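You operate a simulated robot arm through the tools that you are given. There is no shell and no other tool.

You are at the controls of a simulated robot arm. One attempt, no reset.

Task
Put things in order on the top of the side table. At the end: the grey filter housing b stands on top of the brown liner box; the yellow mixer stands on top of the silver packing block; the green can is on the silver o-ring tin; the silver core from the top of the side table stands where the green can stood; whatever was shut is shut again. Leave all else as you found it, and nothing knocked over. Set down upright: green can.

It is judged by the outcome, as a careful person would: the job done as asked, and still so three seconds after it is handed in. It fails if anything else is knocked over, pushed out of place, dropped, spilled or broken.

Robot
A 7-joint arm with a two-finger parallel gripper, fixed in place. Base frame: the origin is at the foot of the arm, x ahead of it, y to its left, z up; the work surface is at about z = 0. Readings come in mm, rad, newtons and seconds.
With the tool pointing down near the work surface it reaches from about 240 to 620 mm from the base axis. Its first joint turns from -1.152 to 1.152 rad. Payload 2.6 kg.
The tool frame sits at the grasp point between the pads (the TCP): z along the fingers, y along the line on which they close. The tips reach 30 mm beyond it. Largest opening 94 mm; finger width 28, thickness 10; the body of the gripper, 50 by 96 mm, starts 55 mm behind the TCP.
Orientation is that of the tool frame in the base frame, as a unit quaternion [x, y, z, w]. With the fingers straight down and closing along the base's y, the tool's x points along the base's -x, its y along +y and its z along -z.

Tools
- The arm moves only by the tool move_arm. Its argument "moves" is a list of rows, each an object (a shift or turn left out is 0, a gripper value left out holds the last) with "gripper": the gripper command, from -1 (shut) to 1 (fully open), values between in proportion; "xyz": the shift along the tool's x, y, z in mm, a list of three; "rotation": the turn, a rotation vector about the tool's x, y, z in rad, a list of three. In form: [{"gripper": gripper, "xyz": [tx, ty, tz], "rotation": [ax, ay, az]}, ...]. A call has 1 to 20 rows; each row is the pose to reach, as a shift and turn from the pose commanded when the call began, along the tool's axes at that moment. Each row takes 0.2 s and may step no farther than 50 mm and 0.15 rad from the row before; otherwise, or with a gripper value out of range, the whole call is refused. Where a pose cannot be reached the arm comes as near as it can. A force on the tool above 40 N (or 10 N above the force at the start of the call, whichever is more), or a blocked arm, ends the call early, and 0.2 s more pass. The fingers move at their own pace (about 72 mm/s each) and stop on an object; they squeeze with about 39 N. The grip force told is the motor's: it shows also when the fingers shut on nothing. Time passes only in rows, and 0.2 s behind the last, so rows that repeat a pose let the fingers close. It gives the time, the measured TCP pose, the force on the tool (base axes), the opening and the grip force at its end, in the units of the frame above (readings bear some noise), with the torque about the TCP (base axes, N m) and any sound that the robot's microphone picked up.
- Cameras (640 x 400 px; columns grow to the right, rows downward): "scene" is fixed at [41.5, 439, 569]; the picture's right is [-0.79, -0.61, 0.00], its down [-0.29, 0.37, -0.88] and it looks along [0.54, -0.70, -0.47] (base axes); focal length 344 px, centre (320, 200). "wrist" rides on the gripper at [76, 14, -102] in the tool frame; the picture's right is [-0.18, 0.98, 0.00], its down [-0.75, -0.14, -0.64] and it looks along [-0.63, -0.12, 0.77] (tool axes); focal length 243 px, centre (320, 200). There is no depth. A picture from a camera that has moved, and an enlarged one, comes with that camera's place and axes in the base frame and with its lens. The place of the scene camera against the robot may be out by one fixed shift of up to 18 mm in any direction.
- grab_frame(camera): a new picture of that camera. The clock stands still meanwhile.
- close_up(camera, box): a new picture of the part [left, top, right, bottom] of that camera's present view, enlarged. The clock stands still meanwhile.
- hand_in(): hands the job in; it is judged then, once.

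Nothing tells you positions but the pictures and the camera data. Unless the task says otherwise, let go and move clear before handing in.

The tools are called after "Call:" by a JSON object that holds its "api" and its "payload". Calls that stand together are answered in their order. move_arm: Moves the arm, as the interface text tells. Its arguments: {"type":"object","properties":{"moves":{"type":"array","items":{"type":"object","properties":{"gripper":{"type":"number"},"xyz":{"type":"array","items":{"type":"number"}},"rotation":{"type":"array","items":{"type":"number"}}}}}},"required":["moves"]} The other tools are called the same way: grab_frame (camera) takes a picture; close_up (camera, box) takes an enlarged picture of a part of a camera's view; hand_in () hands the job in.

At the start:

```text
clock: 0.0
tool_pos: [315.4, -144.9, 385.4]
tcp_rot: [0.001, 1.0, 0.001, 0.0]
force: [-0.4, -0.5, 0.7]
torque: [0.02, 0.04, 0.0]
width: 94.3
gripper_force: 0.0
```

scene: 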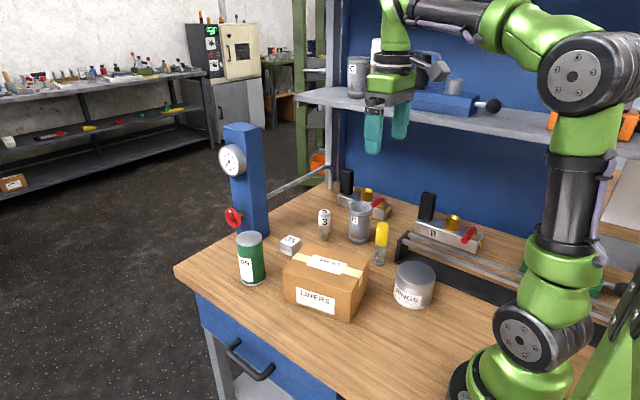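
wrist: 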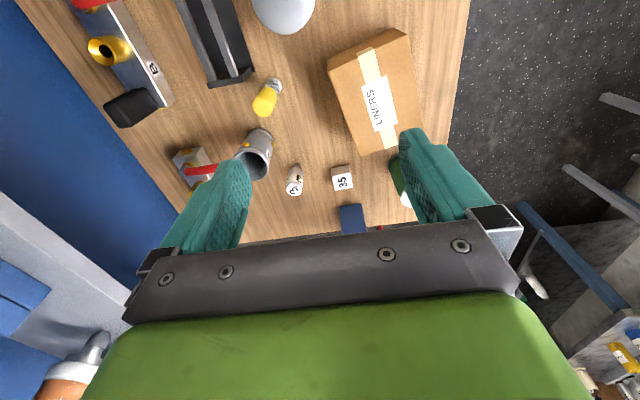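

I see a wooden table with a green can, a carton marked LINERS, a small silver block marked 35, a cone-shaped silver thing marked 3, a grey cup marked R or B, a yellow-topped mixer and a tin of rings. I'll look closer before moving anything.

Call:
{"api": "close_up", "payload": {"camera": "scene", "box": [220, 180, 460, 330]}}

Call:
{"api": "close_up", "payload": {"camera": "scene", "box": [300, 160, 500, 285]}}

Call:
{"api": "close_up", "payload": {"camera": "scene", "box": [300, 30, 520, 168]}}

Call:
{"api": "close_up", "payload": {"camera": "wrist", "box": [80, 0, 480, 250]}}

```text
2.67 times, centred on (340, 255) of scene
camera zoom: at [41.5, 439.0, 569.0], right [-0.79, -0.61, 0.0], down [-0.29, 0.37, -0.88], along [0.54, -0.7, -0.47], focal length 918 px, centre (267, 53)
```

zoom: 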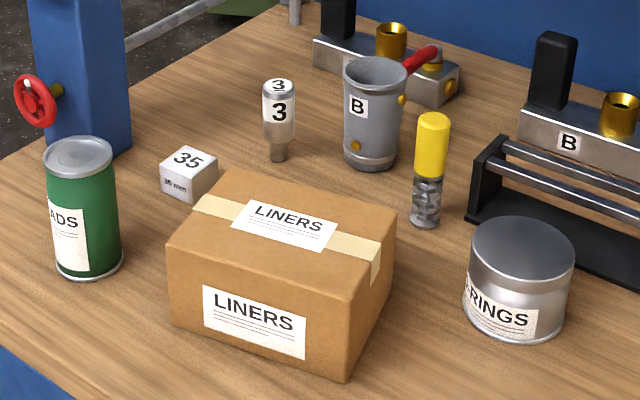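

```text
3.20 times, centred on (400, 222) of scene
camera zoom: at [41.5, 439.0, 569.0], right [-0.79, -0.61, 0.0], down [-0.29, 0.37, -0.88], along [0.54, -0.7, -0.47], focal length 1102 px, centre (64, 128)
```

zoom: 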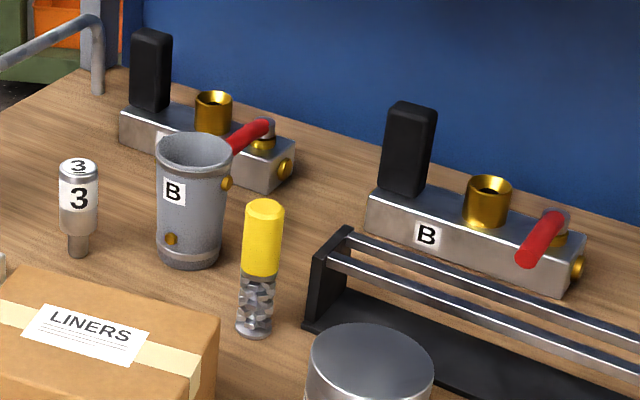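

```text
2.90 times, centred on (410, 99) of scene
camera zoom: at [41.5, 439.0, 569.0], right [-0.79, -0.61, 0.0], down [-0.29, 0.37, -0.88], along [0.54, -0.7, -0.47], focal length 998 px, centre (59, 493)
```

zoom: 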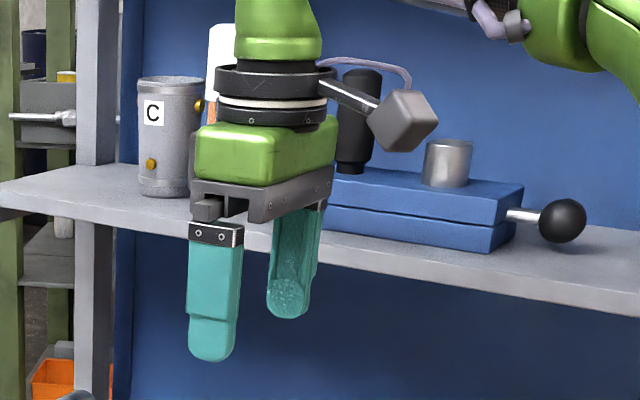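

```text
1.60 times, centred on (280, 125) of wrist
camera zoom: at [240.2, -131.4, 488.0], right [0.18, 0.98, 0.0], down [0.75, -0.14, 0.64], along [0.63, -0.12, -0.77], focal length 388 px, centre (384, 320)
```

zoom: 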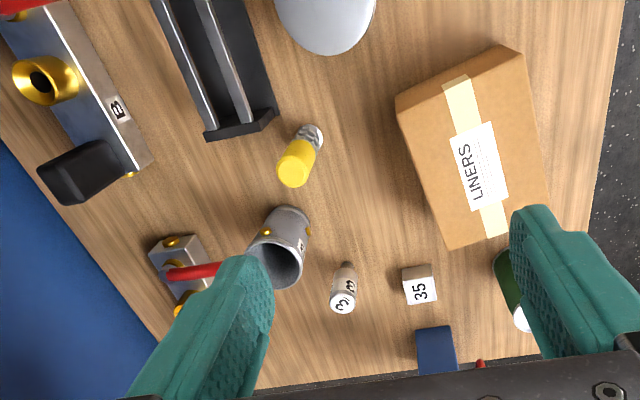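

The block, core, cup, mixer, carton and ring tin are all visible, but a finger hides the can from the wrist camera. I'll move the arm to the middle for a better wrist view.

Call:
{"api": "move_arm", "payload": {"moves": [{"gripper": 1, "xyz": [-15, 25, 28]}, {"gripper": 1, "xyz": [-30, 50, 56]}, {"gripper": 1, "xyz": [-45, 75, 85]}, {"gripper": 1, "xyz": [-45, 75, 85]}]}}

Call:
{"api": "grab_frame", "payload": {"camera": "wrist"}}

Call:
{"api": "close_up", "payload": {"camera": "wrist", "box": [160, 0, 480, 200]}}

```text
clock: 1.0
tool_pos: [360.9, -70.6, 297.9]
tcp_rot: [0.0, 1.0, 0.0, 0.0]
force: [0.7, 0.3, -0.8]
torque: [-0.01, 0.0, 0.02]
width: 94.0
gripper_force: 0.1
```

```text
taken
camera wrist: at [284.8, -57.1, 400.2], right [0.18, 0.98, 0.0], down [0.75, -0.14, 0.64], along [0.63, -0.12, -0.77], focal length 243 px, centre (320, 200)
```

wrist: 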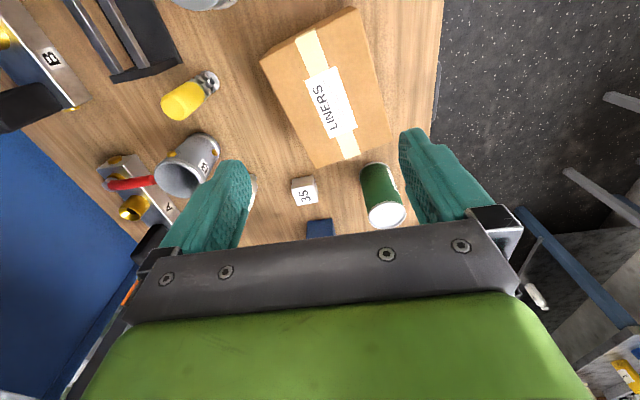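

```text
2.00 times, centred on (320, 100) of wrist
camera zoom: at [284.8, -57.1, 400.2], right [0.18, 0.98, 0.0], down [0.75, -0.14, 0.64], along [0.63, -0.12, -0.77], focal length 485 px, centre (320, 400)
```

zoom: 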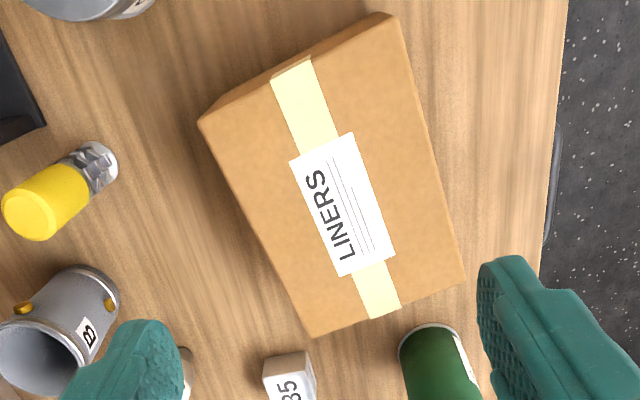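

The can stands near (570, 0), the block near (564, -140), with the carton between them and the arm. I'll move in closer for accurate positions.

Call:
{"api": "move_arm", "payload": {"moves": [{"gripper": 1, "xyz": [-35, 3, 20]}, {"gripper": 1, "xyz": [-70, 6, 40]}, {"gripper": 1, "xyz": [-110, 0, 55]}, {"gripper": 1, "xyz": [-110, 0, 55]}]}}

Call:
{"api": "grab_frame", "payload": {"camera": "wrist"}}

Call:
{"api": "close_up", "payload": {"camera": "wrist", "box": [200, 60, 456, 220]}}

```text
clock: 2.0
tool_pos: [473.4, -71.2, 245.3]
tcp_rot: [0.0, 1.0, 0.0, 0.0]
force: [-0.3, -0.4, -0.5]
torque: [0.03, 0.0, 0.05]
width: 94.1
gripper_force: 0.1
```

```text
taken
camera wrist: at [397.6, -57.2, 346.5], right [0.18, 0.98, 0.0], down [0.75, -0.14, 0.64], along [0.63, -0.12, -0.77], focal length 243 px, centre (320, 200)
```

wrist: 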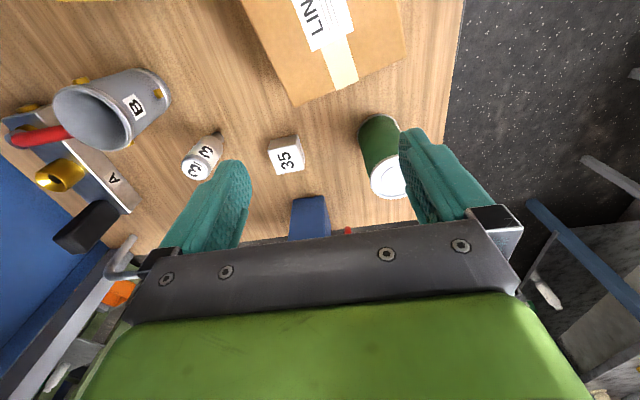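

```text
2.50 times, centred on (328, 140) of wrist
camera zoom: at [397.6, -57.2, 346.5], right [0.18, 0.98, 0.0], down [0.75, -0.14, 0.64], along [0.63, -0.12, -0.77], focal length 606 px, centre (300, 350)
```

zoom: 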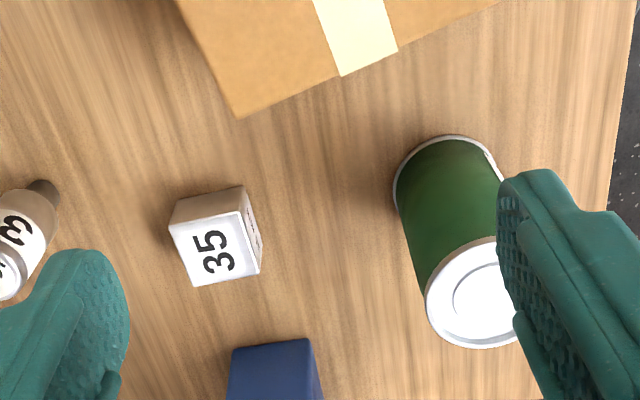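

The block measures about 42 x 42 x 35 mm, centred near (570, -140), and the can is near (574, 1) with a height of about 112 mm. I'll centre the gripper on the can's side for a cleaner fix.

Call:
{"api": "move_arm", "payload": {"moves": [{"gripper": 1, "xyz": [-15, 35, 10]}, {"gripper": 1, "xyz": [-27, 72, 25]}, {"gripper": 1, "xyz": [-27, 72, 25]}]}}

Call:
{"api": "close_up", "payload": {"camera": "wrist", "box": [200, 60, 456, 220]}}

Call:
{"api": "grab_frame", "payload": {"camera": "scene"}}

```text
clock: 2.8
tool_pos: [497.6, 1.2, 219.6]
tcp_rot: [0.001, 1.0, -0.001, 0.0]
force: [0.0, 0.1, 0.0]
torque: [0.0, 0.0, 0.0]
width: 93.9
gripper_force: 0.2
```

```text
2.50 times, centred on (328, 140) of wrist
camera zoom: at [422.6, 15.0, 322.0], right [0.19, 0.98, 0.0], down [0.75, -0.14, 0.64], along [0.63, -0.12, -0.77], focal length 606 px, centre (300, 350)
```

zoom: 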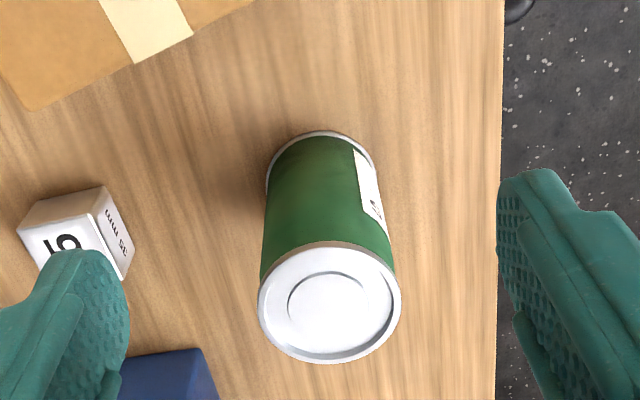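

```text
taken
```

scene: 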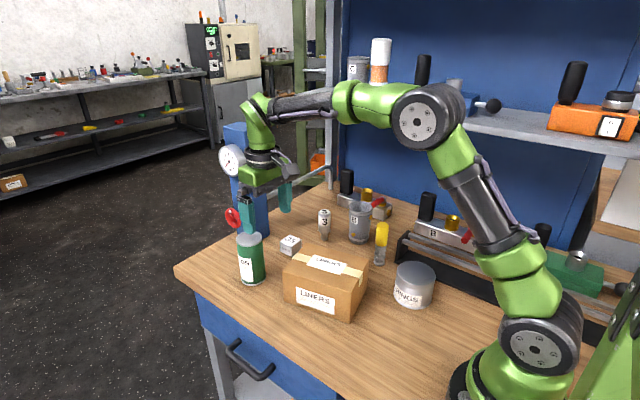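

The can is centred near (572.5, 0), about 63 mm across and 113 mm tall. Before grasping anything I'll survey the core, cup and mixer from a pose further over.

Call:
{"api": "move_arm", "payload": {"moves": [{"gripper": 1, "xyz": [10, -40, -20]}, {"gripper": 1, "xyz": [20, -80, -40]}, {"gripper": 1, "xyz": [35, -120, -50]}, {"gripper": 1, "xyz": [50, -160, -50]}, {"gripper": 1, "xyz": [65, -200, -50]}, {"gripper": 1, "xyz": [80, -235, -50]}, {"gripper": 1, "xyz": [80, -235, -50]}]}}

Call:
{"api": "grab_frame", "payload": {"camera": "wrist"}}

Call:
{"api": "close_up", "payload": {"camera": "wrist", "box": [200, 60, 456, 220]}}

Call:
{"api": "close_up", "payload": {"camera": "wrist", "box": [200, 0, 456, 160]}}

```text
clock: 4.4
tool_pos: [419.8, -234.1, 272.4]
tcp_rot: [0.0, 1.0, 0.0, 0.0]
force: [-0.1, -0.5, 0.0]
torque: [0.03, 0.0, -0.02]
width: 94.0
gripper_force: 0.0
```

```text
taken
camera wrist: at [343.7, -219.9, 374.3], right [0.18, 0.98, 0.0], down [0.75, -0.14, 0.64], along [0.63, -0.12, -0.77], focal length 243 px, centre (320, 200)
```

wrist: 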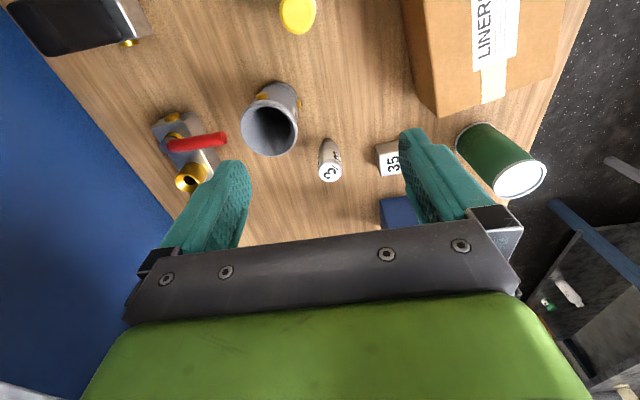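

```text
2.50 times, centred on (328, 140) of wrist
camera zoom: at [343.7, -219.9, 374.3], right [0.18, 0.98, 0.0], down [0.75, -0.14, 0.64], along [0.63, -0.12, -0.77], focal length 606 px, centre (300, 350)
```

zoom: 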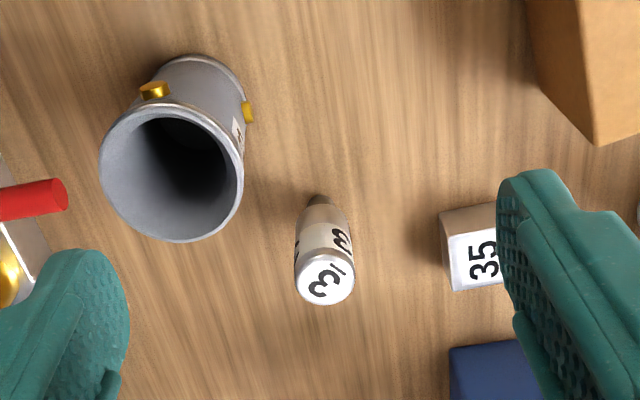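

```text
2.50 times, centred on (328, 80) of wrist
camera zoom: at [343.7, -219.9, 374.3], right [0.18, 0.98, 0.0], down [0.75, -0.14, 0.64], along [0.63, -0.12, -0.77], focal length 606 px, centre (300, 500)
```

zoom: 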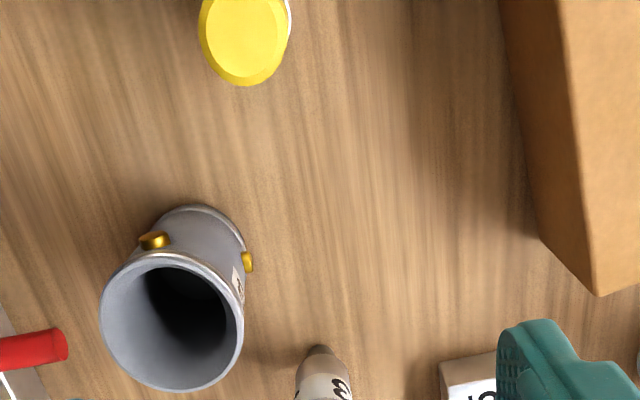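

Core is near (531, -241) and about 88 mm tall. Cup B is near (453, -297) with brass ports on its ±y sides, and the carton's top is centred near (394, -60). Next I'll survey the mixer and ring tin from nearer the base.

Call:
{"api": "move_arm", "payload": {"moves": [{"gripper": 1, "xyz": [40, 5, 0]}, {"gripper": 1, "xyz": [80, 10, 0]}, {"gripper": 1, "xyz": [120, 15, 0]}, {"gripper": 1, "xyz": [155, 20, 0]}, {"gripper": 1, "xyz": [155, 20, 0]}]}}

Call:
{"api": "grab_frame", "payload": {"camera": "wrist"}}

Call:
{"api": "close_up", "payload": {"camera": "wrist", "box": [200, 0, 456, 160]}}

```text
clock: 5.6
tool_pos: [260.6, -213.1, 271.7]
tcp_rot: [0.001, 1.0, 0.0, 0.001]
force: [0.1, -0.2, 0.8]
torque: [0.02, 0.03, -0.05]
width: 94.0
gripper_force: 0.0
```

```text
taken
camera wrist: at [185.4, -199.1, 373.7], right [0.18, 0.98, 0.0], down [0.75, -0.14, 0.64], along [0.63, -0.12, -0.77], focal length 243 px, centre (320, 200)
```

wrist: 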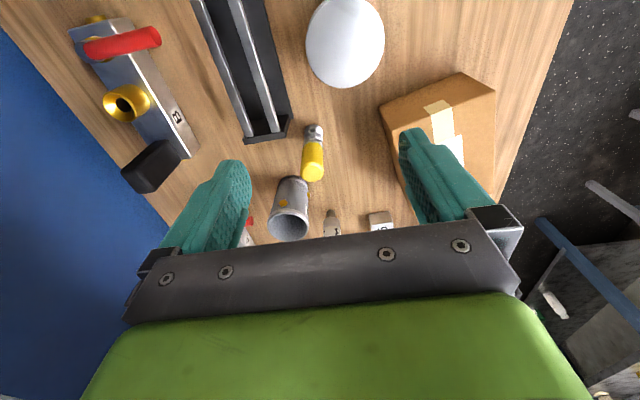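

```text
2.50 times, centred on (328, 80) of wrist
camera zoom: at [185.4, -199.1, 373.7], right [0.18, 0.98, 0.0], down [0.75, -0.14, 0.64], along [0.63, -0.12, -0.77], focal length 606 px, centre (300, 500)
```

zoom: 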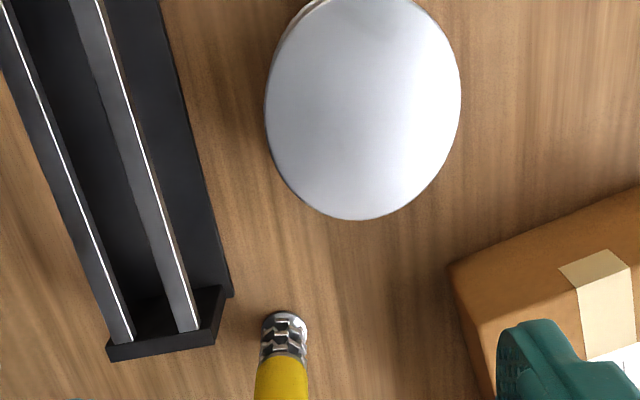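

The ring tin's lid is centred near (230, -180) at a height of about 60 mm, and the mixer is near (350, -239.5) and about 115 mm tall. I'll begin with the can, moving above it at a safe height.

Call:
{"api": "move_arm", "payload": {"moves": [{"gripper": 1, "xyz": [-39, 27, 9]}, {"gripper": 1, "xyz": [-78, 53, 18]}, {"gripper": 1, "xyz": [-117, 80, 27]}, {"gripper": 1, "xyz": [-156, 107, 36]}, {"gripper": 1, "xyz": [-195, 133, 45]}, {"gripper": 1, "xyz": [-234, 160, 54]}, {"gripper": 1, "xyz": [-273, 186, 63]}, {"gripper": 1, "xyz": [-312, 213, 72]}, {"gripper": 1, "xyz": [-312, 213, 72]}]}}

Call:
{"api": "grab_frame", "payload": {"camera": "wrist"}}

```text
clock: 7.6
tool_pos: [573.2, 3.4, 199.5]
tcp_rot: [0.001, 1.0, 0.0, -0.002]
force: [0.6, 0.4, -0.4]
torque: [0.01, -0.03, 0.03]
width: 94.0
gripper_force: 0.1
```

```text
taken
camera wrist: at [498.4, 17.4, 302.2], right [0.18, 0.98, 0.0], down [0.75, -0.14, 0.64], along [0.63, -0.12, -0.77], focal length 243 px, centre (320, 200)
```

wrist: 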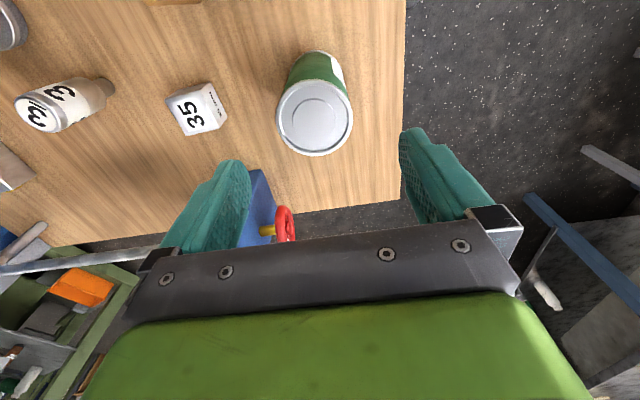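

The can's lid is centred near (571, 0) from this view, so I'll correct slightly and lower the open fingers around it.

Call:
{"api": "move_arm", "payload": {"moves": [{"gripper": 1, "xyz": [2, -3.4, 30]}, {"gripper": 1, "xyz": [2, -3.4, 65]}, {"gripper": 1, "xyz": [2, -3.4, 100]}, {"gripper": 1, "xyz": [2, -3.4, 124]}, {"gripper": 1, "xyz": [2, -3.4, 124]}]}}

Call:
{"api": "grab_frame", "payload": {"camera": "wrist"}}

Call:
{"api": "grab_frame", "payload": {"camera": "scene"}}

```text
clock: 8.8
tool_pos: [570.6, -4.1, 73.4]
tcp_rot: [0.001, 1.0, 0.0, 0.0]
force: [-0.2, 0.4, 0.3]
torque: [-0.01, 0.01, 0.01]
width: 93.9
gripper_force: 0.2
```

```text
taken
camera wrist: at [495.4, 10.3, 175.7], right [0.19, 0.98, 0.0], down [0.75, -0.14, 0.64], along [0.63, -0.12, -0.77], focal length 243 px, centre (320, 200)
```

wrist: 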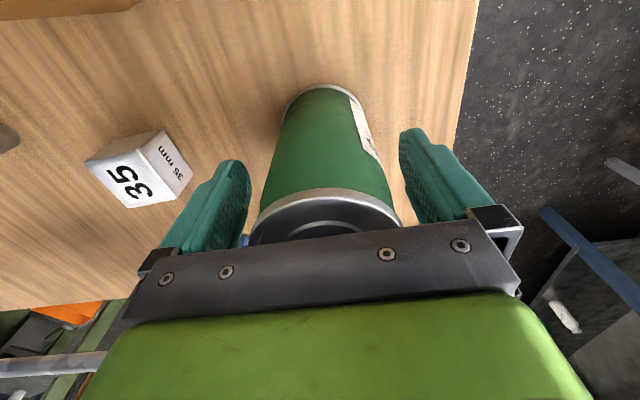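

```text
taken
```

scene: 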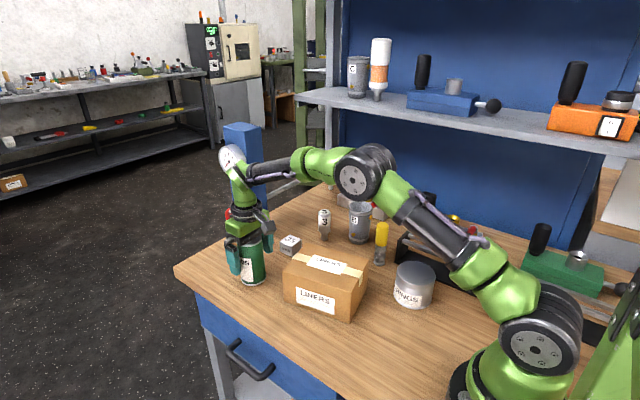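

The fingers straddle the can with room on both sides, but the gripper is a couple of mm off centre. I'll nudge it before closing.

Call:
{"api": "move_arm", "payload": {"moves": [{"gripper": 1, "xyz": [0, 2.5, 0]}, {"gripper": 1, "xyz": [0, 2.5, 0]}]}}

```text
clock: 9.4
tool_pos: [572.2, -1.2, 75.0]
tcp_rot: [0.001, 1.0, 0.0, 0.001]
force: [-0.1, -0.6, 0.1]
torque: [0.02, 0.0, -0.02]
width: 94.3
gripper_force: 0.1
```

Now centred at y = -1.2, so I'll close on the can.

Call:
{"api": "move_arm", "payload": {"moves": [{"gripper": -1}, {"gripper": -1}, {"gripper": -1}, {"gripper": -1}]}}

```text
clock: 10.4
tool_pos: [571.6, -0.3, 74.3]
tcp_rot: [0.002, 1.0, 0.0, 0.0]
force: [-1.9, 0.1, 1.0]
torque: [-0.04, 0.03, 0.01]
width: 59.7
gripper_force: 38.5
```

The can is held at 59.7 mm wide, centred at (571.6, -0.3), which I'll note as its spot. I'll lift it straight up.

Call:
{"api": "move_arm", "payload": {"moves": [{"gripper": -1, "xyz": [0, 0, -15]}, {"gripper": -1, "xyz": [0, 0, -45]}, {"gripper": -1, "xyz": [0, 0, -80]}, {"gripper": -1, "xyz": [0, 0, -115]}, {"gripper": -1, "xyz": [0, 0, -145]}, {"gripper": -1, "xyz": [0, 0, -145]}]}}

Call:
{"api": "grab_frame", "payload": {"camera": "scene"}}

Call:
{"api": "grab_frame", "payload": {"camera": "wrist"}}

```text
clock: 11.8
tool_pos: [574.7, 1.3, 217.1]
tcp_rot: [0.0, 1.0, 0.0, -0.001]
force: [1.5, 0.0, -2.3]
torque: [0.01, 0.01, -0.02]
width: 55.9
gripper_force: 39.2
```

```text
taken
```

scene: 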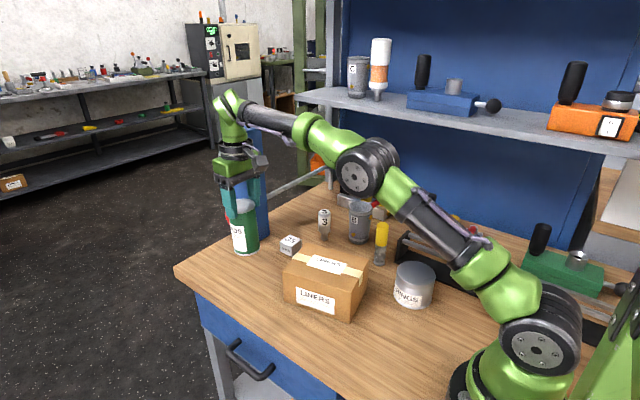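

```text
taken
camera wrist: at [500.0, 14.9, 319.8], right [0.18, 0.98, 0.0], down [0.75, -0.14, 0.64], along [0.63, -0.12, -0.77], focal length 243 px, centre (320, 200)
```

wrist: 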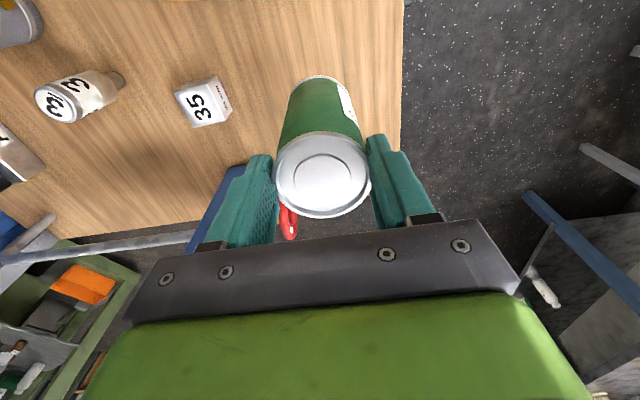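

The can has slid down in the grip: the fingertips now hold only its top rim. I'll look closely before time passes.

Call:
{"api": "close_up", "payload": {"camera": "scene", "box": [180, 130, 340, 290]}}

Call:
{"api": "close_up", "payload": {"camera": "wrist", "box": [220, 50, 428, 250]}}

```text
2.50 times, centred on (260, 210) of scene
camera zoom: at [41.6, 439.0, 569.0], right [-0.79, -0.61, 0.0], down [-0.29, 0.37, -0.88], along [0.54, -0.7, -0.47], focal length 861 px, centre (470, 175)
```

zoom: 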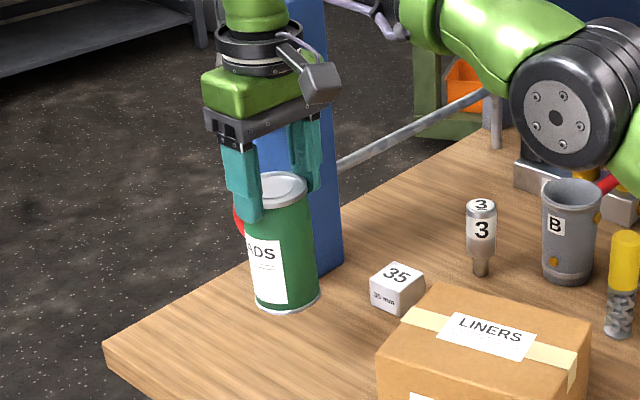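

```text
2.00 times, centred on (324, 150) of wrist
camera zoom: at [500.0, 14.9, 319.8], right [0.18, 0.98, 0.0], down [0.75, -0.14, 0.64], along [0.63, -0.12, -0.77], focal length 485 px, centre (312, 300)
```

zoom: 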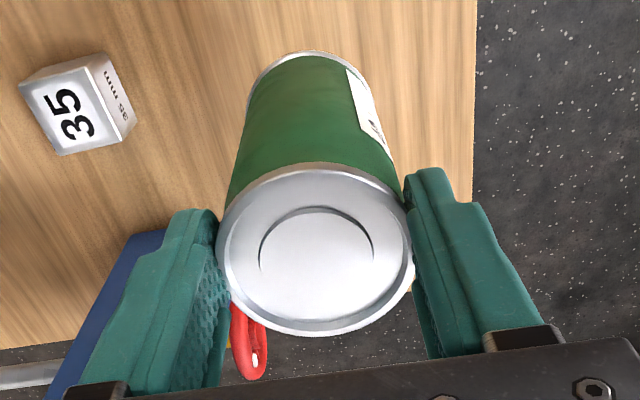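

It's still upright with its bottom about 80 mm above the table, held only near the rim. I'll set it back down straight away and regrip it lower.

Call:
{"api": "move_arm", "payload": {"moves": [{"gripper": -1, "xyz": [0, 0, 30]}, {"gripper": -1, "xyz": [0, 0, 58]}, {"gripper": -1, "xyz": [0, 0, 70]}]}}

Call:
{"api": "close_up", "payload": {"camera": "scene", "box": [180, 150, 340, 310]}}

Call:
{"api": "close_up", "payload": {"camera": "wrist", "box": [220, 50, 428, 250]}}

```text
clock: 12.6
tool_pos: [573.2, -2.3, 149.8]
tcp_rot: [0.001, 1.0, 0.0, 0.0]
force: [-0.5, 0.0, -3.8]
torque: [0.0, 0.05, -0.04]
width: 56.0
gripper_force: 39.4
```

```text
2.50 times, centred on (260, 230) of scene
camera zoom: at [41.6, 439.0, 569.0], right [-0.79, -0.61, 0.0], down [-0.29, 0.37, -0.88], along [0.54, -0.7, -0.47], focal length 861 px, centre (470, 125)
```

zoom: 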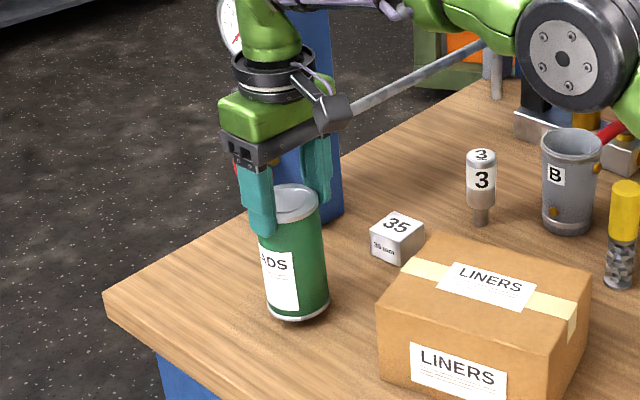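

```text
2.00 times, centred on (324, 150) of wrist
camera zoom: at [497.9, 11.1, 251.3], right [0.19, 0.98, 0.0], down [0.75, -0.14, 0.64], along [0.63, -0.12, -0.77], focal length 485 px, centre (312, 300)
```

zoom: 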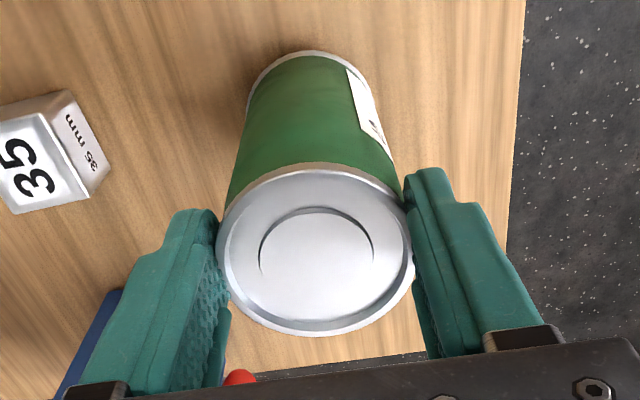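

The can is now steady in the grip and not slipping further, with its bottom 10–15 mm above the table. I'll lower it in small steps and watch the force.

Call:
{"api": "move_arm", "payload": {"moves": [{"gripper": -1, "xyz": [0, 0, 3]}, {"gripper": -1, "xyz": [0, 0, 6]}, {"gripper": -1, "xyz": [0, 0, 8]}]}}

```text
clock: 13.4
tool_pos: [573.0, -1.9, 141.6]
tcp_rot: [0.0, 1.0, 0.0, 0.0]
force: [-0.2, 0.5, -3.2]
torque: [0.01, 0.01, 0.0]
width: 56.0
gripper_force: 39.6
```

Call:
{"api": "move_arm", "payload": {"moves": [{"gripper": -1, "xyz": [0, 0, 2]}, {"gripper": -1, "xyz": [0, 0, 4]}]}}

Call:
{"api": "close_up", "payload": {"camera": "scene", "box": [220, 220, 280, 300]}}

```text
clock: 14.0
tool_pos: [572.7, -2.0, 138.1]
tcp_rot: [0.0, 1.0, 0.0, 0.0]
force: [-0.8, 0.0, -3.7]
torque: [0.04, 0.0, 0.0]
width: 55.9
gripper_force: 39.3
```

```text
5.00 times, centred on (250, 260) of scene
camera zoom: at [41.6, 439.0, 569.0], right [-0.79, -0.61, 0.0], down [-0.29, 0.37, -0.88], along [0.54, -0.7, -0.47], focal length 1721 px, centre (670, -100)
```

zoom: 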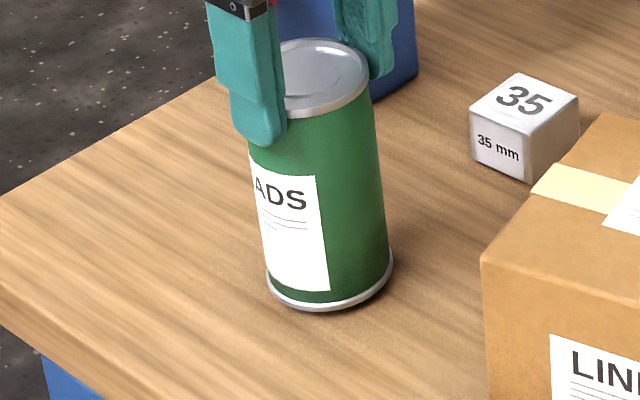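

No contact yet by the force reading, so I'll keep lowering in small steps.

Call:
{"api": "move_arm", "payload": {"moves": [{"gripper": -1, "xyz": [0, 0, 2]}, {"gripper": -1, "xyz": [0, 0, 4]}]}}

```text
clock: 14.6
tool_pos: [574.6, -1.6, 134.7]
tcp_rot: [0.002, 1.0, 0.0, 0.0]
force: [-0.4, -0.7, 0.0]
torque: [0.05, 0.16, 0.01]
width: 55.9
gripper_force: 38.7
```

The force has dropped to zero, so the can is probably touching the table. One more small step will confirm it.

Call:
{"api": "move_arm", "payload": {"moves": [{"gripper": -1, "xyz": [0, 0, 1]}, {"gripper": -1, "xyz": [0, 0, 1]}]}}

Call:
{"api": "close_up", "payload": {"camera": "scene", "box": [220, 220, 280, 300]}}

Call:
{"api": "grab_frame", "payload": {"camera": "wrist"}}

```text
clock: 15.2
tool_pos: [573.1, -2.0, 133.9]
tcp_rot: [0.001, 1.0, 0.0, 0.0]
force: [-3.8, -2.8, 9.1]
torque: [0.04, 0.51, 0.07]
width: 55.8
gripper_force: 38.8
```

```text
5.00 times, centred on (250, 260) of scene
camera zoom: at [41.5, 439.0, 569.0], right [-0.79, -0.61, 0.0], down [-0.29, 0.37, -0.88], along [0.54, -0.7, -0.47], focal length 1721 px, centre (670, -100)
```

zoom: 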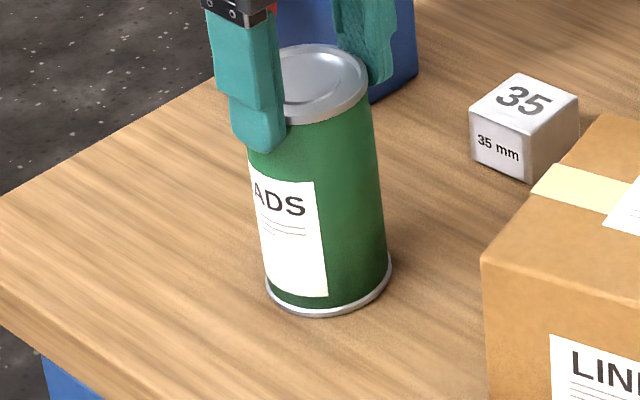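

```text
taken
camera wrist: at [497.8, 12.1, 236.1], right [0.19, 0.98, 0.0], down [0.75, -0.14, 0.64], along [0.63, -0.12, -0.77], focal length 243 px, centre (320, 200)
```

wrist: 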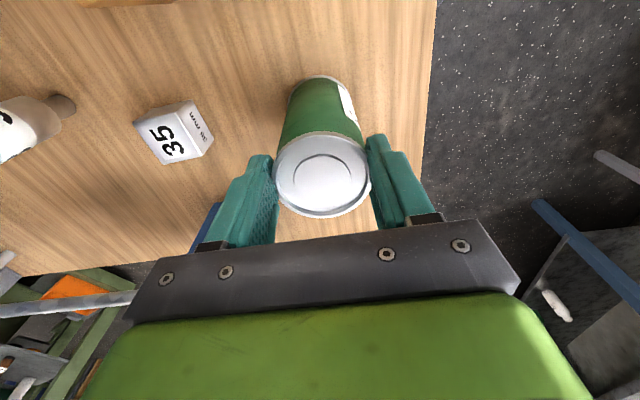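

The force went to +9 N, so the can is standing on the table near its old spot. I'll ease up 1 mm, open and check it.

Call:
{"api": "move_arm", "payload": {"moves": [{"gripper": -1, "xyz": [0, 0, -1]}, {"gripper": 0.7, "xyz": [0, 0, -1]}, {"gripper": 0.7, "xyz": [0, 0, -1]}]}}

Call:
{"api": "close_up", "payload": {"camera": "wrist", "box": [220, 50, 428, 250]}}

Call:
{"api": "close_up", "payload": {"camera": "scene", "box": [186, 220, 314, 300]}}

```text
clock: 16.0
tool_pos: [573.2, -0.5, 132.7]
tcp_rot: [0.0, 1.0, 0.001, 0.0]
force: [0.0, 0.9, 0.0]
torque: [0.02, -0.02, -0.01]
width: 79.7
gripper_force: 0.1
```

```text
2.00 times, centred on (324, 150) of wrist
camera zoom: at [497.8, 12.1, 236.1], right [0.18, 0.98, 0.0], down [0.75, -0.14, 0.64], along [0.63, -0.12, -0.77], focal length 485 px, centre (312, 300)
```

zoom: 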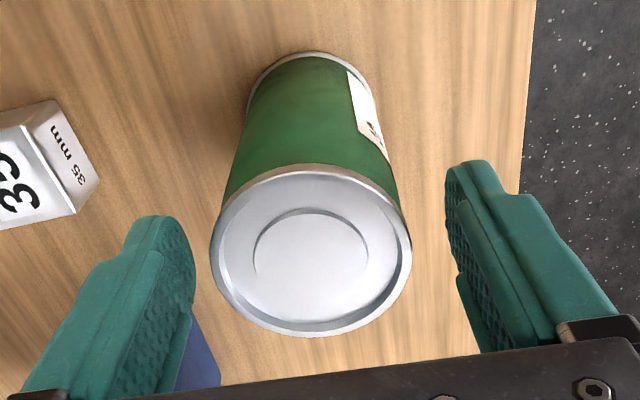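

```text
5.00 times, centred on (250, 260) of scene
camera zoom: at [41.5, 439.0, 569.0], right [-0.79, -0.61, 0.0], down [-0.29, 0.37, -0.88], along [0.54, -0.7, -0.47], focal length 1721 px, centre (670, -100)
```

zoom: 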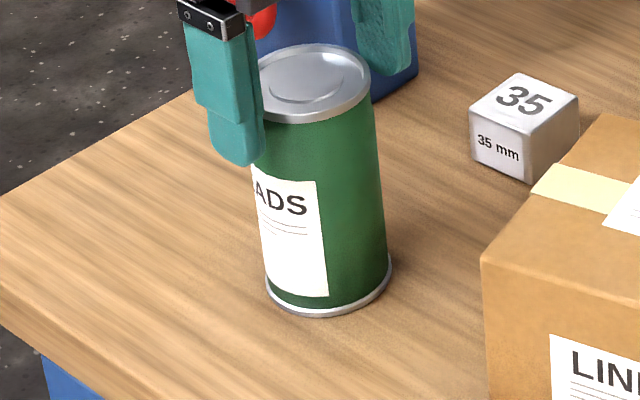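

The can stands upright at about (581, -3), with a diameter of 60 and a height of about 115 mm. I'll regrip it centred and deeper, then test the hold with a very small slow lift.

Call:
{"api": "move_arm", "payload": {"moves": [{"gripper": 1, "xyz": [-4, -1.5, 0]}, {"gripper": 1, "xyz": [-8, -2.5, 0]}, {"gripper": 1, "xyz": [-8, -2.5, 20]}, {"gripper": 1, "xyz": [-8, -2.5, 40]}, {"gripper": 1, "xyz": [-8, -2.5, 52]}, {"gripper": 1, "xyz": [-8, -2.5, 52]}]}}

Call:
{"api": "close_up", "payload": {"camera": "wrist", "box": [220, 50, 428, 250]}}

```text
clock: 17.4
tool_pos: [581.9, -3.5, 81.7]
tcp_rot: [0.0, 1.0, 0.0, 0.0]
force: [-0.3, 0.1, 0.0]
torque: [-0.01, 0.01, -0.02]
width: 94.2
gripper_force: 0.0
```

```text
2.00 times, centred on (324, 150) of wrist
camera zoom: at [506.0, 10.5, 183.7], right [0.19, 0.98, 0.0], down [0.75, -0.14, 0.64], along [0.63, -0.12, -0.77], focal length 485 px, centre (312, 300)
```

zoom: 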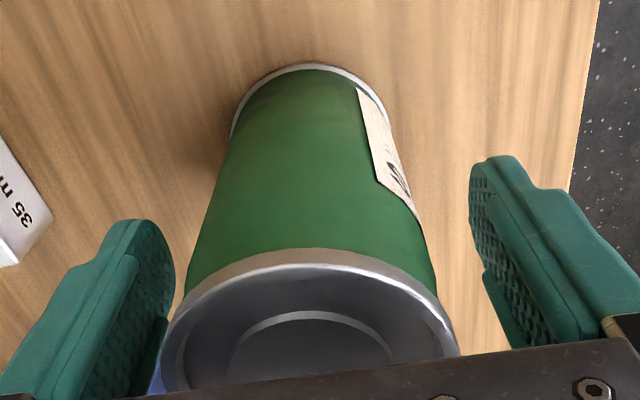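

The can is centred between the pads, so I'll close and hold.

Call:
{"api": "move_arm", "payload": {"moves": [{"gripper": -1}, {"gripper": -1}, {"gripper": -1}, {"gripper": -1}]}}

Call:
{"api": "close_up", "payload": {"camera": "wrist", "box": [220, 50, 428, 250]}}

```text
clock: 18.4
tool_pos: [580.9, -2.9, 80.7]
tcp_rot: [0.001, 1.0, 0.001, 0.0]
force: [-0.7, -0.9, -0.6]
torque: [-0.03, 0.01, -0.01]
width: 59.7
gripper_force: 39.4
```

```text
2.00 times, centred on (324, 150) of wrist
camera zoom: at [505.9, 10.4, 183.8], right [0.19, 0.98, 0.0], down [0.75, -0.14, 0.64], along [0.63, -0.12, -0.77], focal length 485 px, centre (312, 300)
```

zoom: 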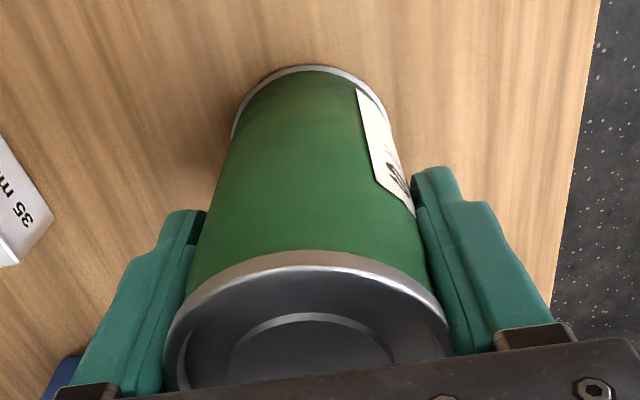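

Grip is on the body at 59.7 mm wide. Now a slow 6 mm test lift.

Call:
{"api": "move_arm", "payload": {"moves": [{"gripper": -1, "xyz": [0, 0, -1]}, {"gripper": -1, "xyz": [0, 0, -2]}, {"gripper": -1, "xyz": [0, 0, -4]}, {"gripper": -1, "xyz": [0, 0, -6]}, {"gripper": -1, "xyz": [0, 0, -6]}]}}

Call:
{"api": "close_up", "payload": {"camera": "wrist", "box": [220, 50, 428, 250]}}

Call:
{"api": "close_up", "payload": {"camera": "scene", "box": [186, 220, 314, 300]}}

```text
clock: 19.6
tool_pos: [581.6, -2.7, 88.6]
tcp_rot: [0.0, 1.0, 0.0, 0.0]
force: [-0.5, 0.0, -3.4]
torque: [0.05, 0.03, 0.0]
width: 59.1
gripper_force: 38.6
```

```text
2.00 times, centred on (324, 150) of wrist
camera zoom: at [505.7, 11.0, 189.8], right [0.18, 0.98, 0.0], down [0.75, -0.14, 0.64], along [0.63, -0.12, -0.77], focal length 485 px, centre (312, 300)
```

zoom: 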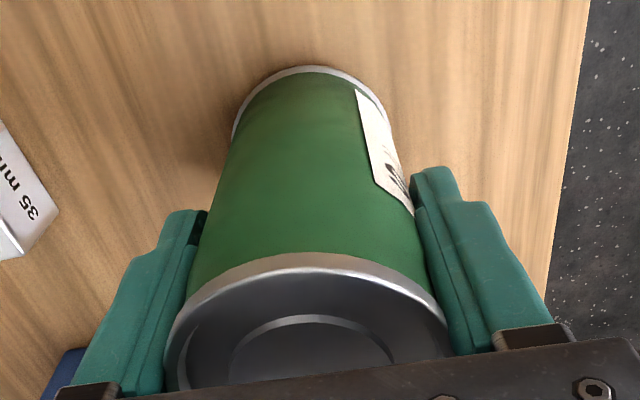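

```text
5.00 times, centred on (250, 260) of scene
camera zoom: at [41.6, 439.0, 569.0], right [-0.79, -0.61, 0.0], down [-0.29, 0.37, -0.88], along [0.54, -0.7, -0.47], focal length 1721 px, centre (670, -100)
```

zoom: 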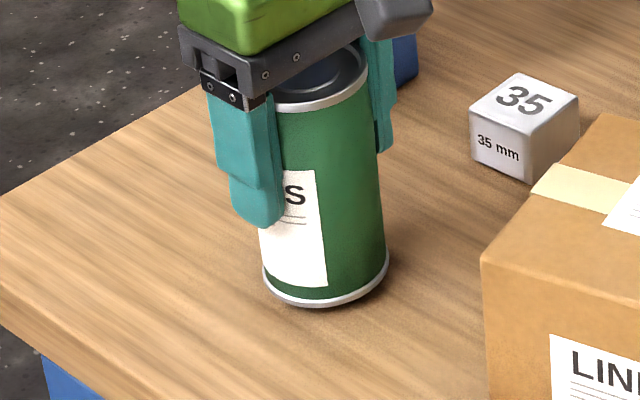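

The can is off the table at -3.4 N but the width crept by 0.6 mm. I'll hold still a moment to see whether it creeps.

Call:
{"api": "move_arm", "payload": {"moves": [{"gripper": -1}, {"gripper": -1}, {"gripper": -1}, {"gripper": -1}, {"gripper": -1}]}}

Call:
{"api": "close_up", "payload": {"camera": "wrist", "box": [220, 50, 428, 250]}}

```text
clock: 20.8
tool_pos: [580.9, -3.1, 87.5]
tcp_rot: [0.001, 1.0, 0.0, -0.001]
force: [0.1, -0.8, -3.2]
torque: [0.01, 0.02, 0.02]
width: 59.5
gripper_force: 39.6
```

```text
2.00 times, centred on (324, 150) of wrist
camera zoom: at [505.7, 11.0, 189.7], right [0.18, 0.98, 0.0], down [0.75, -0.14, 0.64], along [0.63, -0.12, -0.77], focal length 485 px, centre (312, 300)
```

zoom: 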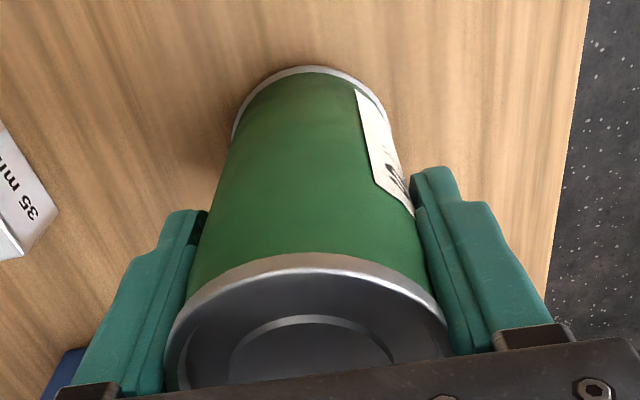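

The hold is steady when moved gently, so fast steps were what made it slip. I'll lift at 5 mm per row and check.

Call:
{"api": "move_arm", "payload": {"moves": [{"gripper": -1, "xyz": [0, 0, -3]}, {"gripper": -1, "xyz": [0, 0, -7]}, {"gripper": -1, "xyz": [0, 0, -12]}, {"gripper": -1, "xyz": [0, 0, -17]}, {"gripper": -1, "xyz": [0, 0, -22]}, {"gripper": -1, "xyz": [0, 0, -26]}, {"gripper": -1, "xyz": [0, 0, -29]}, {"gripper": -1, "xyz": [0, 0, -30]}]}}

Call:
{"api": "close_up", "payload": {"camera": "wrist", "box": [220, 50, 428, 250]}}

```text
clock: 22.6
tool_pos: [579.5, -3.7, 118.6]
tcp_rot: [0.0, 1.0, 0.0, 0.0]
force: [-0.1, -0.1, -3.4]
torque: [0.01, 0.03, -0.03]
width: 59.2
gripper_force: 38.7
```

```text
2.00 times, centred on (324, 150) of wrist
camera zoom: at [505.1, 10.2, 220.1], right [0.18, 0.98, 0.0], down [0.75, -0.14, 0.64], along [0.63, -0.12, -0.77], focal length 485 px, centre (312, 300)
```

zoom: 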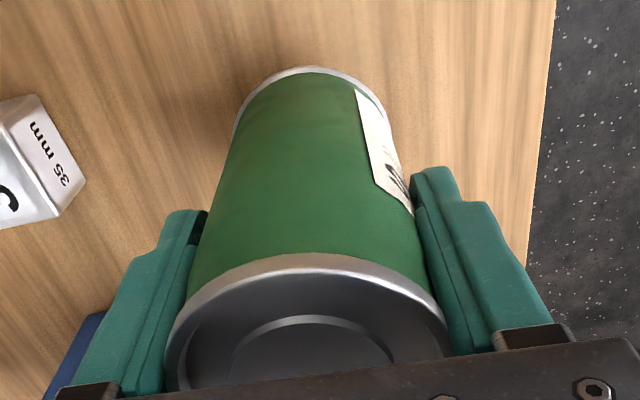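

The can hasn't moved in the grip. I'll continue the lift gently to about z = 210.

Call:
{"api": "move_arm", "payload": {"moves": [{"gripper": -1, "xyz": [0, 0, -2]}, {"gripper": -1, "xyz": [0, 0, -6]}, {"gripper": -1, "xyz": [0, 0, -11]}, {"gripper": -1, "xyz": [0, 0, -17]}, {"gripper": -1, "xyz": [0, 0, -23]}, {"gripper": -1, "xyz": [0, 0, -29]}, {"gripper": -1, "xyz": [0, 0, -35]}, {"gripper": -1, "xyz": [0, 0, -41]}, {"gripper": -1, "xyz": [0, 0, -47]}, {"gripper": -1, "xyz": [0, 0, -53]}, {"gripper": -1, "xyz": [0, 0, -59]}, {"gripper": -1, "xyz": [0, 0, -65]}, {"gripper": -1, "xyz": [0, 0, -71]}, {"gripper": -1, "xyz": [0, 0, -77]}, {"gripper": -1, "xyz": [0, 0, -83]}, {"gripper": -1, "xyz": [0, 0, -88]}, {"gripper": -1, "xyz": [0, 0, -91]}, {"gripper": -1, "xyz": [0, 0, -92]}]}}

Call:
{"api": "close_up", "payload": {"camera": "wrist", "box": [220, 50, 428, 250]}}

```text
clock: 26.4
tool_pos: [580.7, -3.7, 209.7]
tcp_rot: [0.001, 1.0, -0.001, -0.001]
force: [0.8, -0.5, -3.4]
torque: [0.0, -0.02, 0.02]
width: 59.2
gripper_force: 38.4
```

```text
2.00 times, centred on (324, 150) of wrist
camera zoom: at [505.1, 10.5, 312.0], right [0.18, 0.98, 0.0], down [0.75, -0.14, 0.64], along [0.63, -0.12, -0.77], focal length 485 px, centre (312, 300)
```

zoom: 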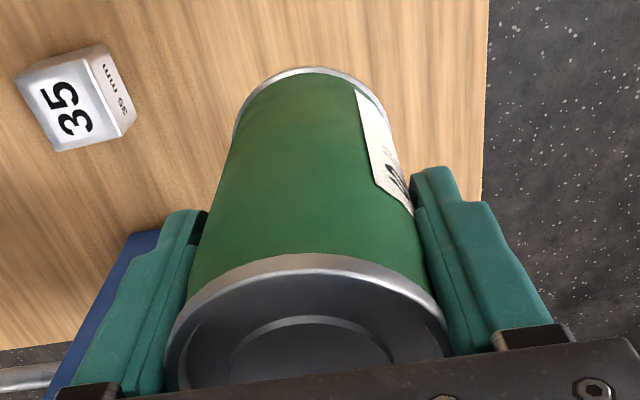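

The hold is solid. I'll carry the can slowly toward the ring tin, the first half now.

Call:
{"api": "move_arm", "payload": {"moves": [{"gripper": -1, "xyz": [2.7, -1.3, 0]}, {"gripper": -1, "xyz": [7.2, -3.6, 0]}, {"gripper": -1, "xyz": [13.4, -6.7, 0]}, {"gripper": -1, "xyz": [21.5, -10.8, 0]}, {"gripper": -1, "xyz": [31.3, -15.7, 0]}, {"gripper": -1, "xyz": [42.1, -21.1, 0]}, {"gripper": -1, "xyz": [52.8, -26.5, 0]}, {"gripper": -1, "xyz": [63.5, -31.9, 0]}, {"gripper": -1, "xyz": [74.3, -37.3, 0]}, {"gripper": -1, "xyz": [85, -42.7, 0]}, {"gripper": -1, "xyz": [95.7, -48.1, 0]}, {"gripper": -1, "xyz": [106.5, -53.5, 0]}, {"gripper": -1, "xyz": [117.2, -58.9, 0]}, {"gripper": -1, "xyz": [127.9, -64.3, 0]}, {"gripper": -1, "xyz": [138.7, -69.7, 0]}, {"gripper": -1, "xyz": [149.4, -75.1, 0]}, {"gripper": -1, "xyz": [160.2, -80.5, 0]}, {"gripper": -1, "xyz": [169.1, -85, 0]}, {"gripper": -1, "xyz": [175.4, -88.2, 0]}, {"gripper": -1, "xyz": [177.2, -89.1, 0]}]}}

Call:
{"api": "close_up", "payload": {"camera": "wrist", "box": [220, 50, 428, 250]}}

Call:
{"api": "grab_frame", "payload": {"camera": "scene"}}

```text
clock: 30.6
tool_pos: [405.1, -92.9, 210.6]
tcp_rot: [0.001, 1.0, 0.001, 0.0]
force: [-0.4, 0.3, -3.7]
torque: [-0.01, 0.0, 0.01]
width: 59.1
gripper_force: 39.3
```

```text
2.00 times, centred on (324, 150) of wrist
camera zoom: at [328.5, -79.4, 313.2], right [0.19, 0.98, 0.0], down [0.75, -0.14, 0.64], along [0.63, -0.12, -0.77], focal length 485 px, centre (312, 300)
```

zoom: 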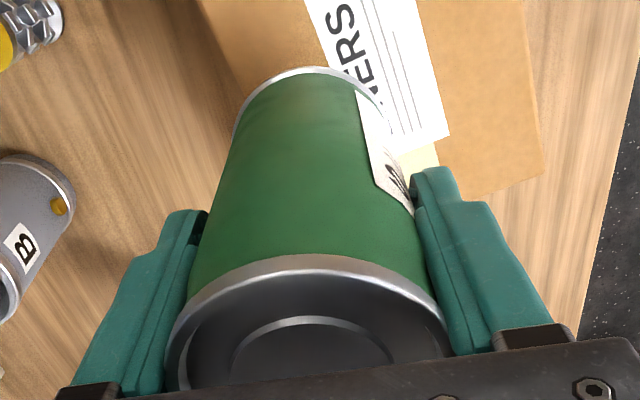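

```text
taken
```

scene: 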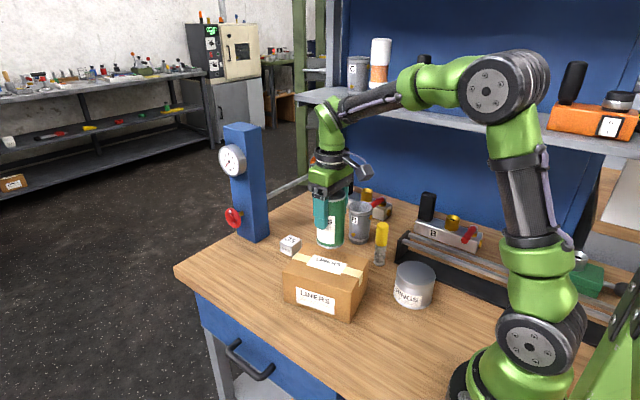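

The can is over the carton and holding steady. Second half of the carry, to above the tin at (230, -180).

Call:
{"api": "move_arm", "payload": {"moves": [{"gripper": -1, "xyz": [2.7, -1.3, 0]}, {"gripper": -1, "xyz": [7.2, -3.6, 0]}, {"gripper": -1, "xyz": [13.4, -6.7, 0]}, {"gripper": -1, "xyz": [21.5, -10.8, 0]}, {"gripper": -1, "xyz": [31.3, -15.7, 0]}, {"gripper": -1, "xyz": [42.1, -21.1, 0]}, {"gripper": -1, "xyz": [52.8, -26.5, 0]}, {"gripper": -1, "xyz": [63.5, -31.9, 0]}, {"gripper": -1, "xyz": [74.3, -37.3, 0]}, {"gripper": -1, "xyz": [85, -42.7, 0]}, {"gripper": -1, "xyz": [95.7, -48.1, 0]}, {"gripper": -1, "xyz": [106.5, -53.5, 0]}, {"gripper": -1, "xyz": [117.2, -58.9, 0]}, {"gripper": -1, "xyz": [127.9, -64.3, 0]}, {"gripper": -1, "xyz": [138.7, -69.7, 0]}, {"gripper": -1, "xyz": [149.4, -75.1, 0]}, {"gripper": -1, "xyz": [160, -80, 0]}, {"gripper": -1, "xyz": [168.5, -84, 0]}, {"gripper": -1, "xyz": [174, -86.6, 0]}, {"gripper": -1, "xyz": [175.1, -87.1, 0]}]}}

Call:
{"api": "grab_frame", "payload": {"camera": "wrist"}}

Call:
{"api": "close_up", "payload": {"camera": "scene", "box": [330, 180, 490, 320]}}

```text
clock: 34.8
tool_pos: [228.9, -180.2, 209.5]
tcp_rot: [0.0, 1.0, 0.001, 0.0]
force: [0.0, 0.7, -2.8]
torque: [-0.01, -0.02, 0.03]
width: 58.9
gripper_force: 39.2
```

```text
taken
camera wrist: at [153.2, -166.1, 312.1], right [0.19, 0.98, 0.0], down [0.75, -0.14, 0.64], along [0.63, -0.12, -0.77], focal length 243 px, centre (320, 200)
```

wrist: 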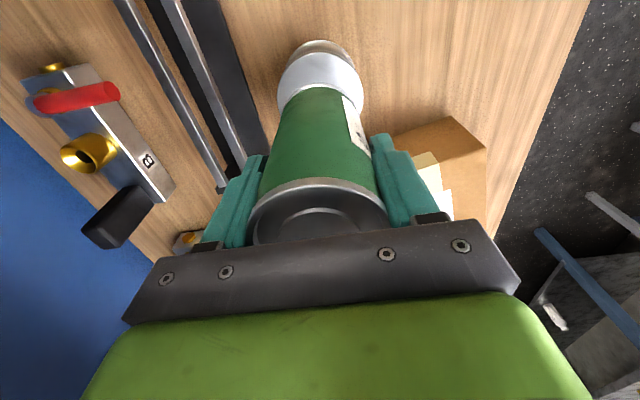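

```text
2.86 times, centred on (410, 250) of scene
camera zoom: at [41.6, 439.0, 569.0], right [-0.79, -0.61, 0.0], down [-0.29, 0.37, -0.88], along [0.54, -0.7, -0.47], focal length 984 px, centre (63, 57)
```

zoom: 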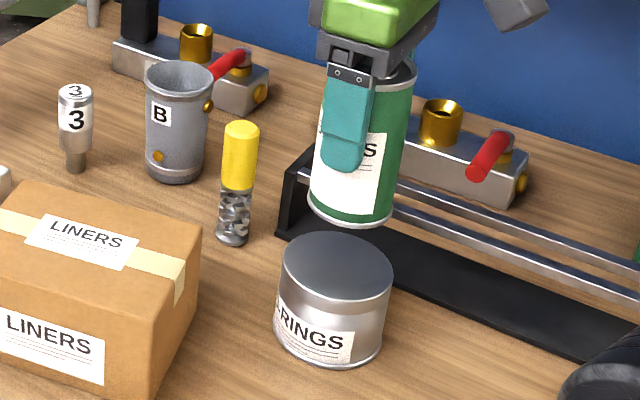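

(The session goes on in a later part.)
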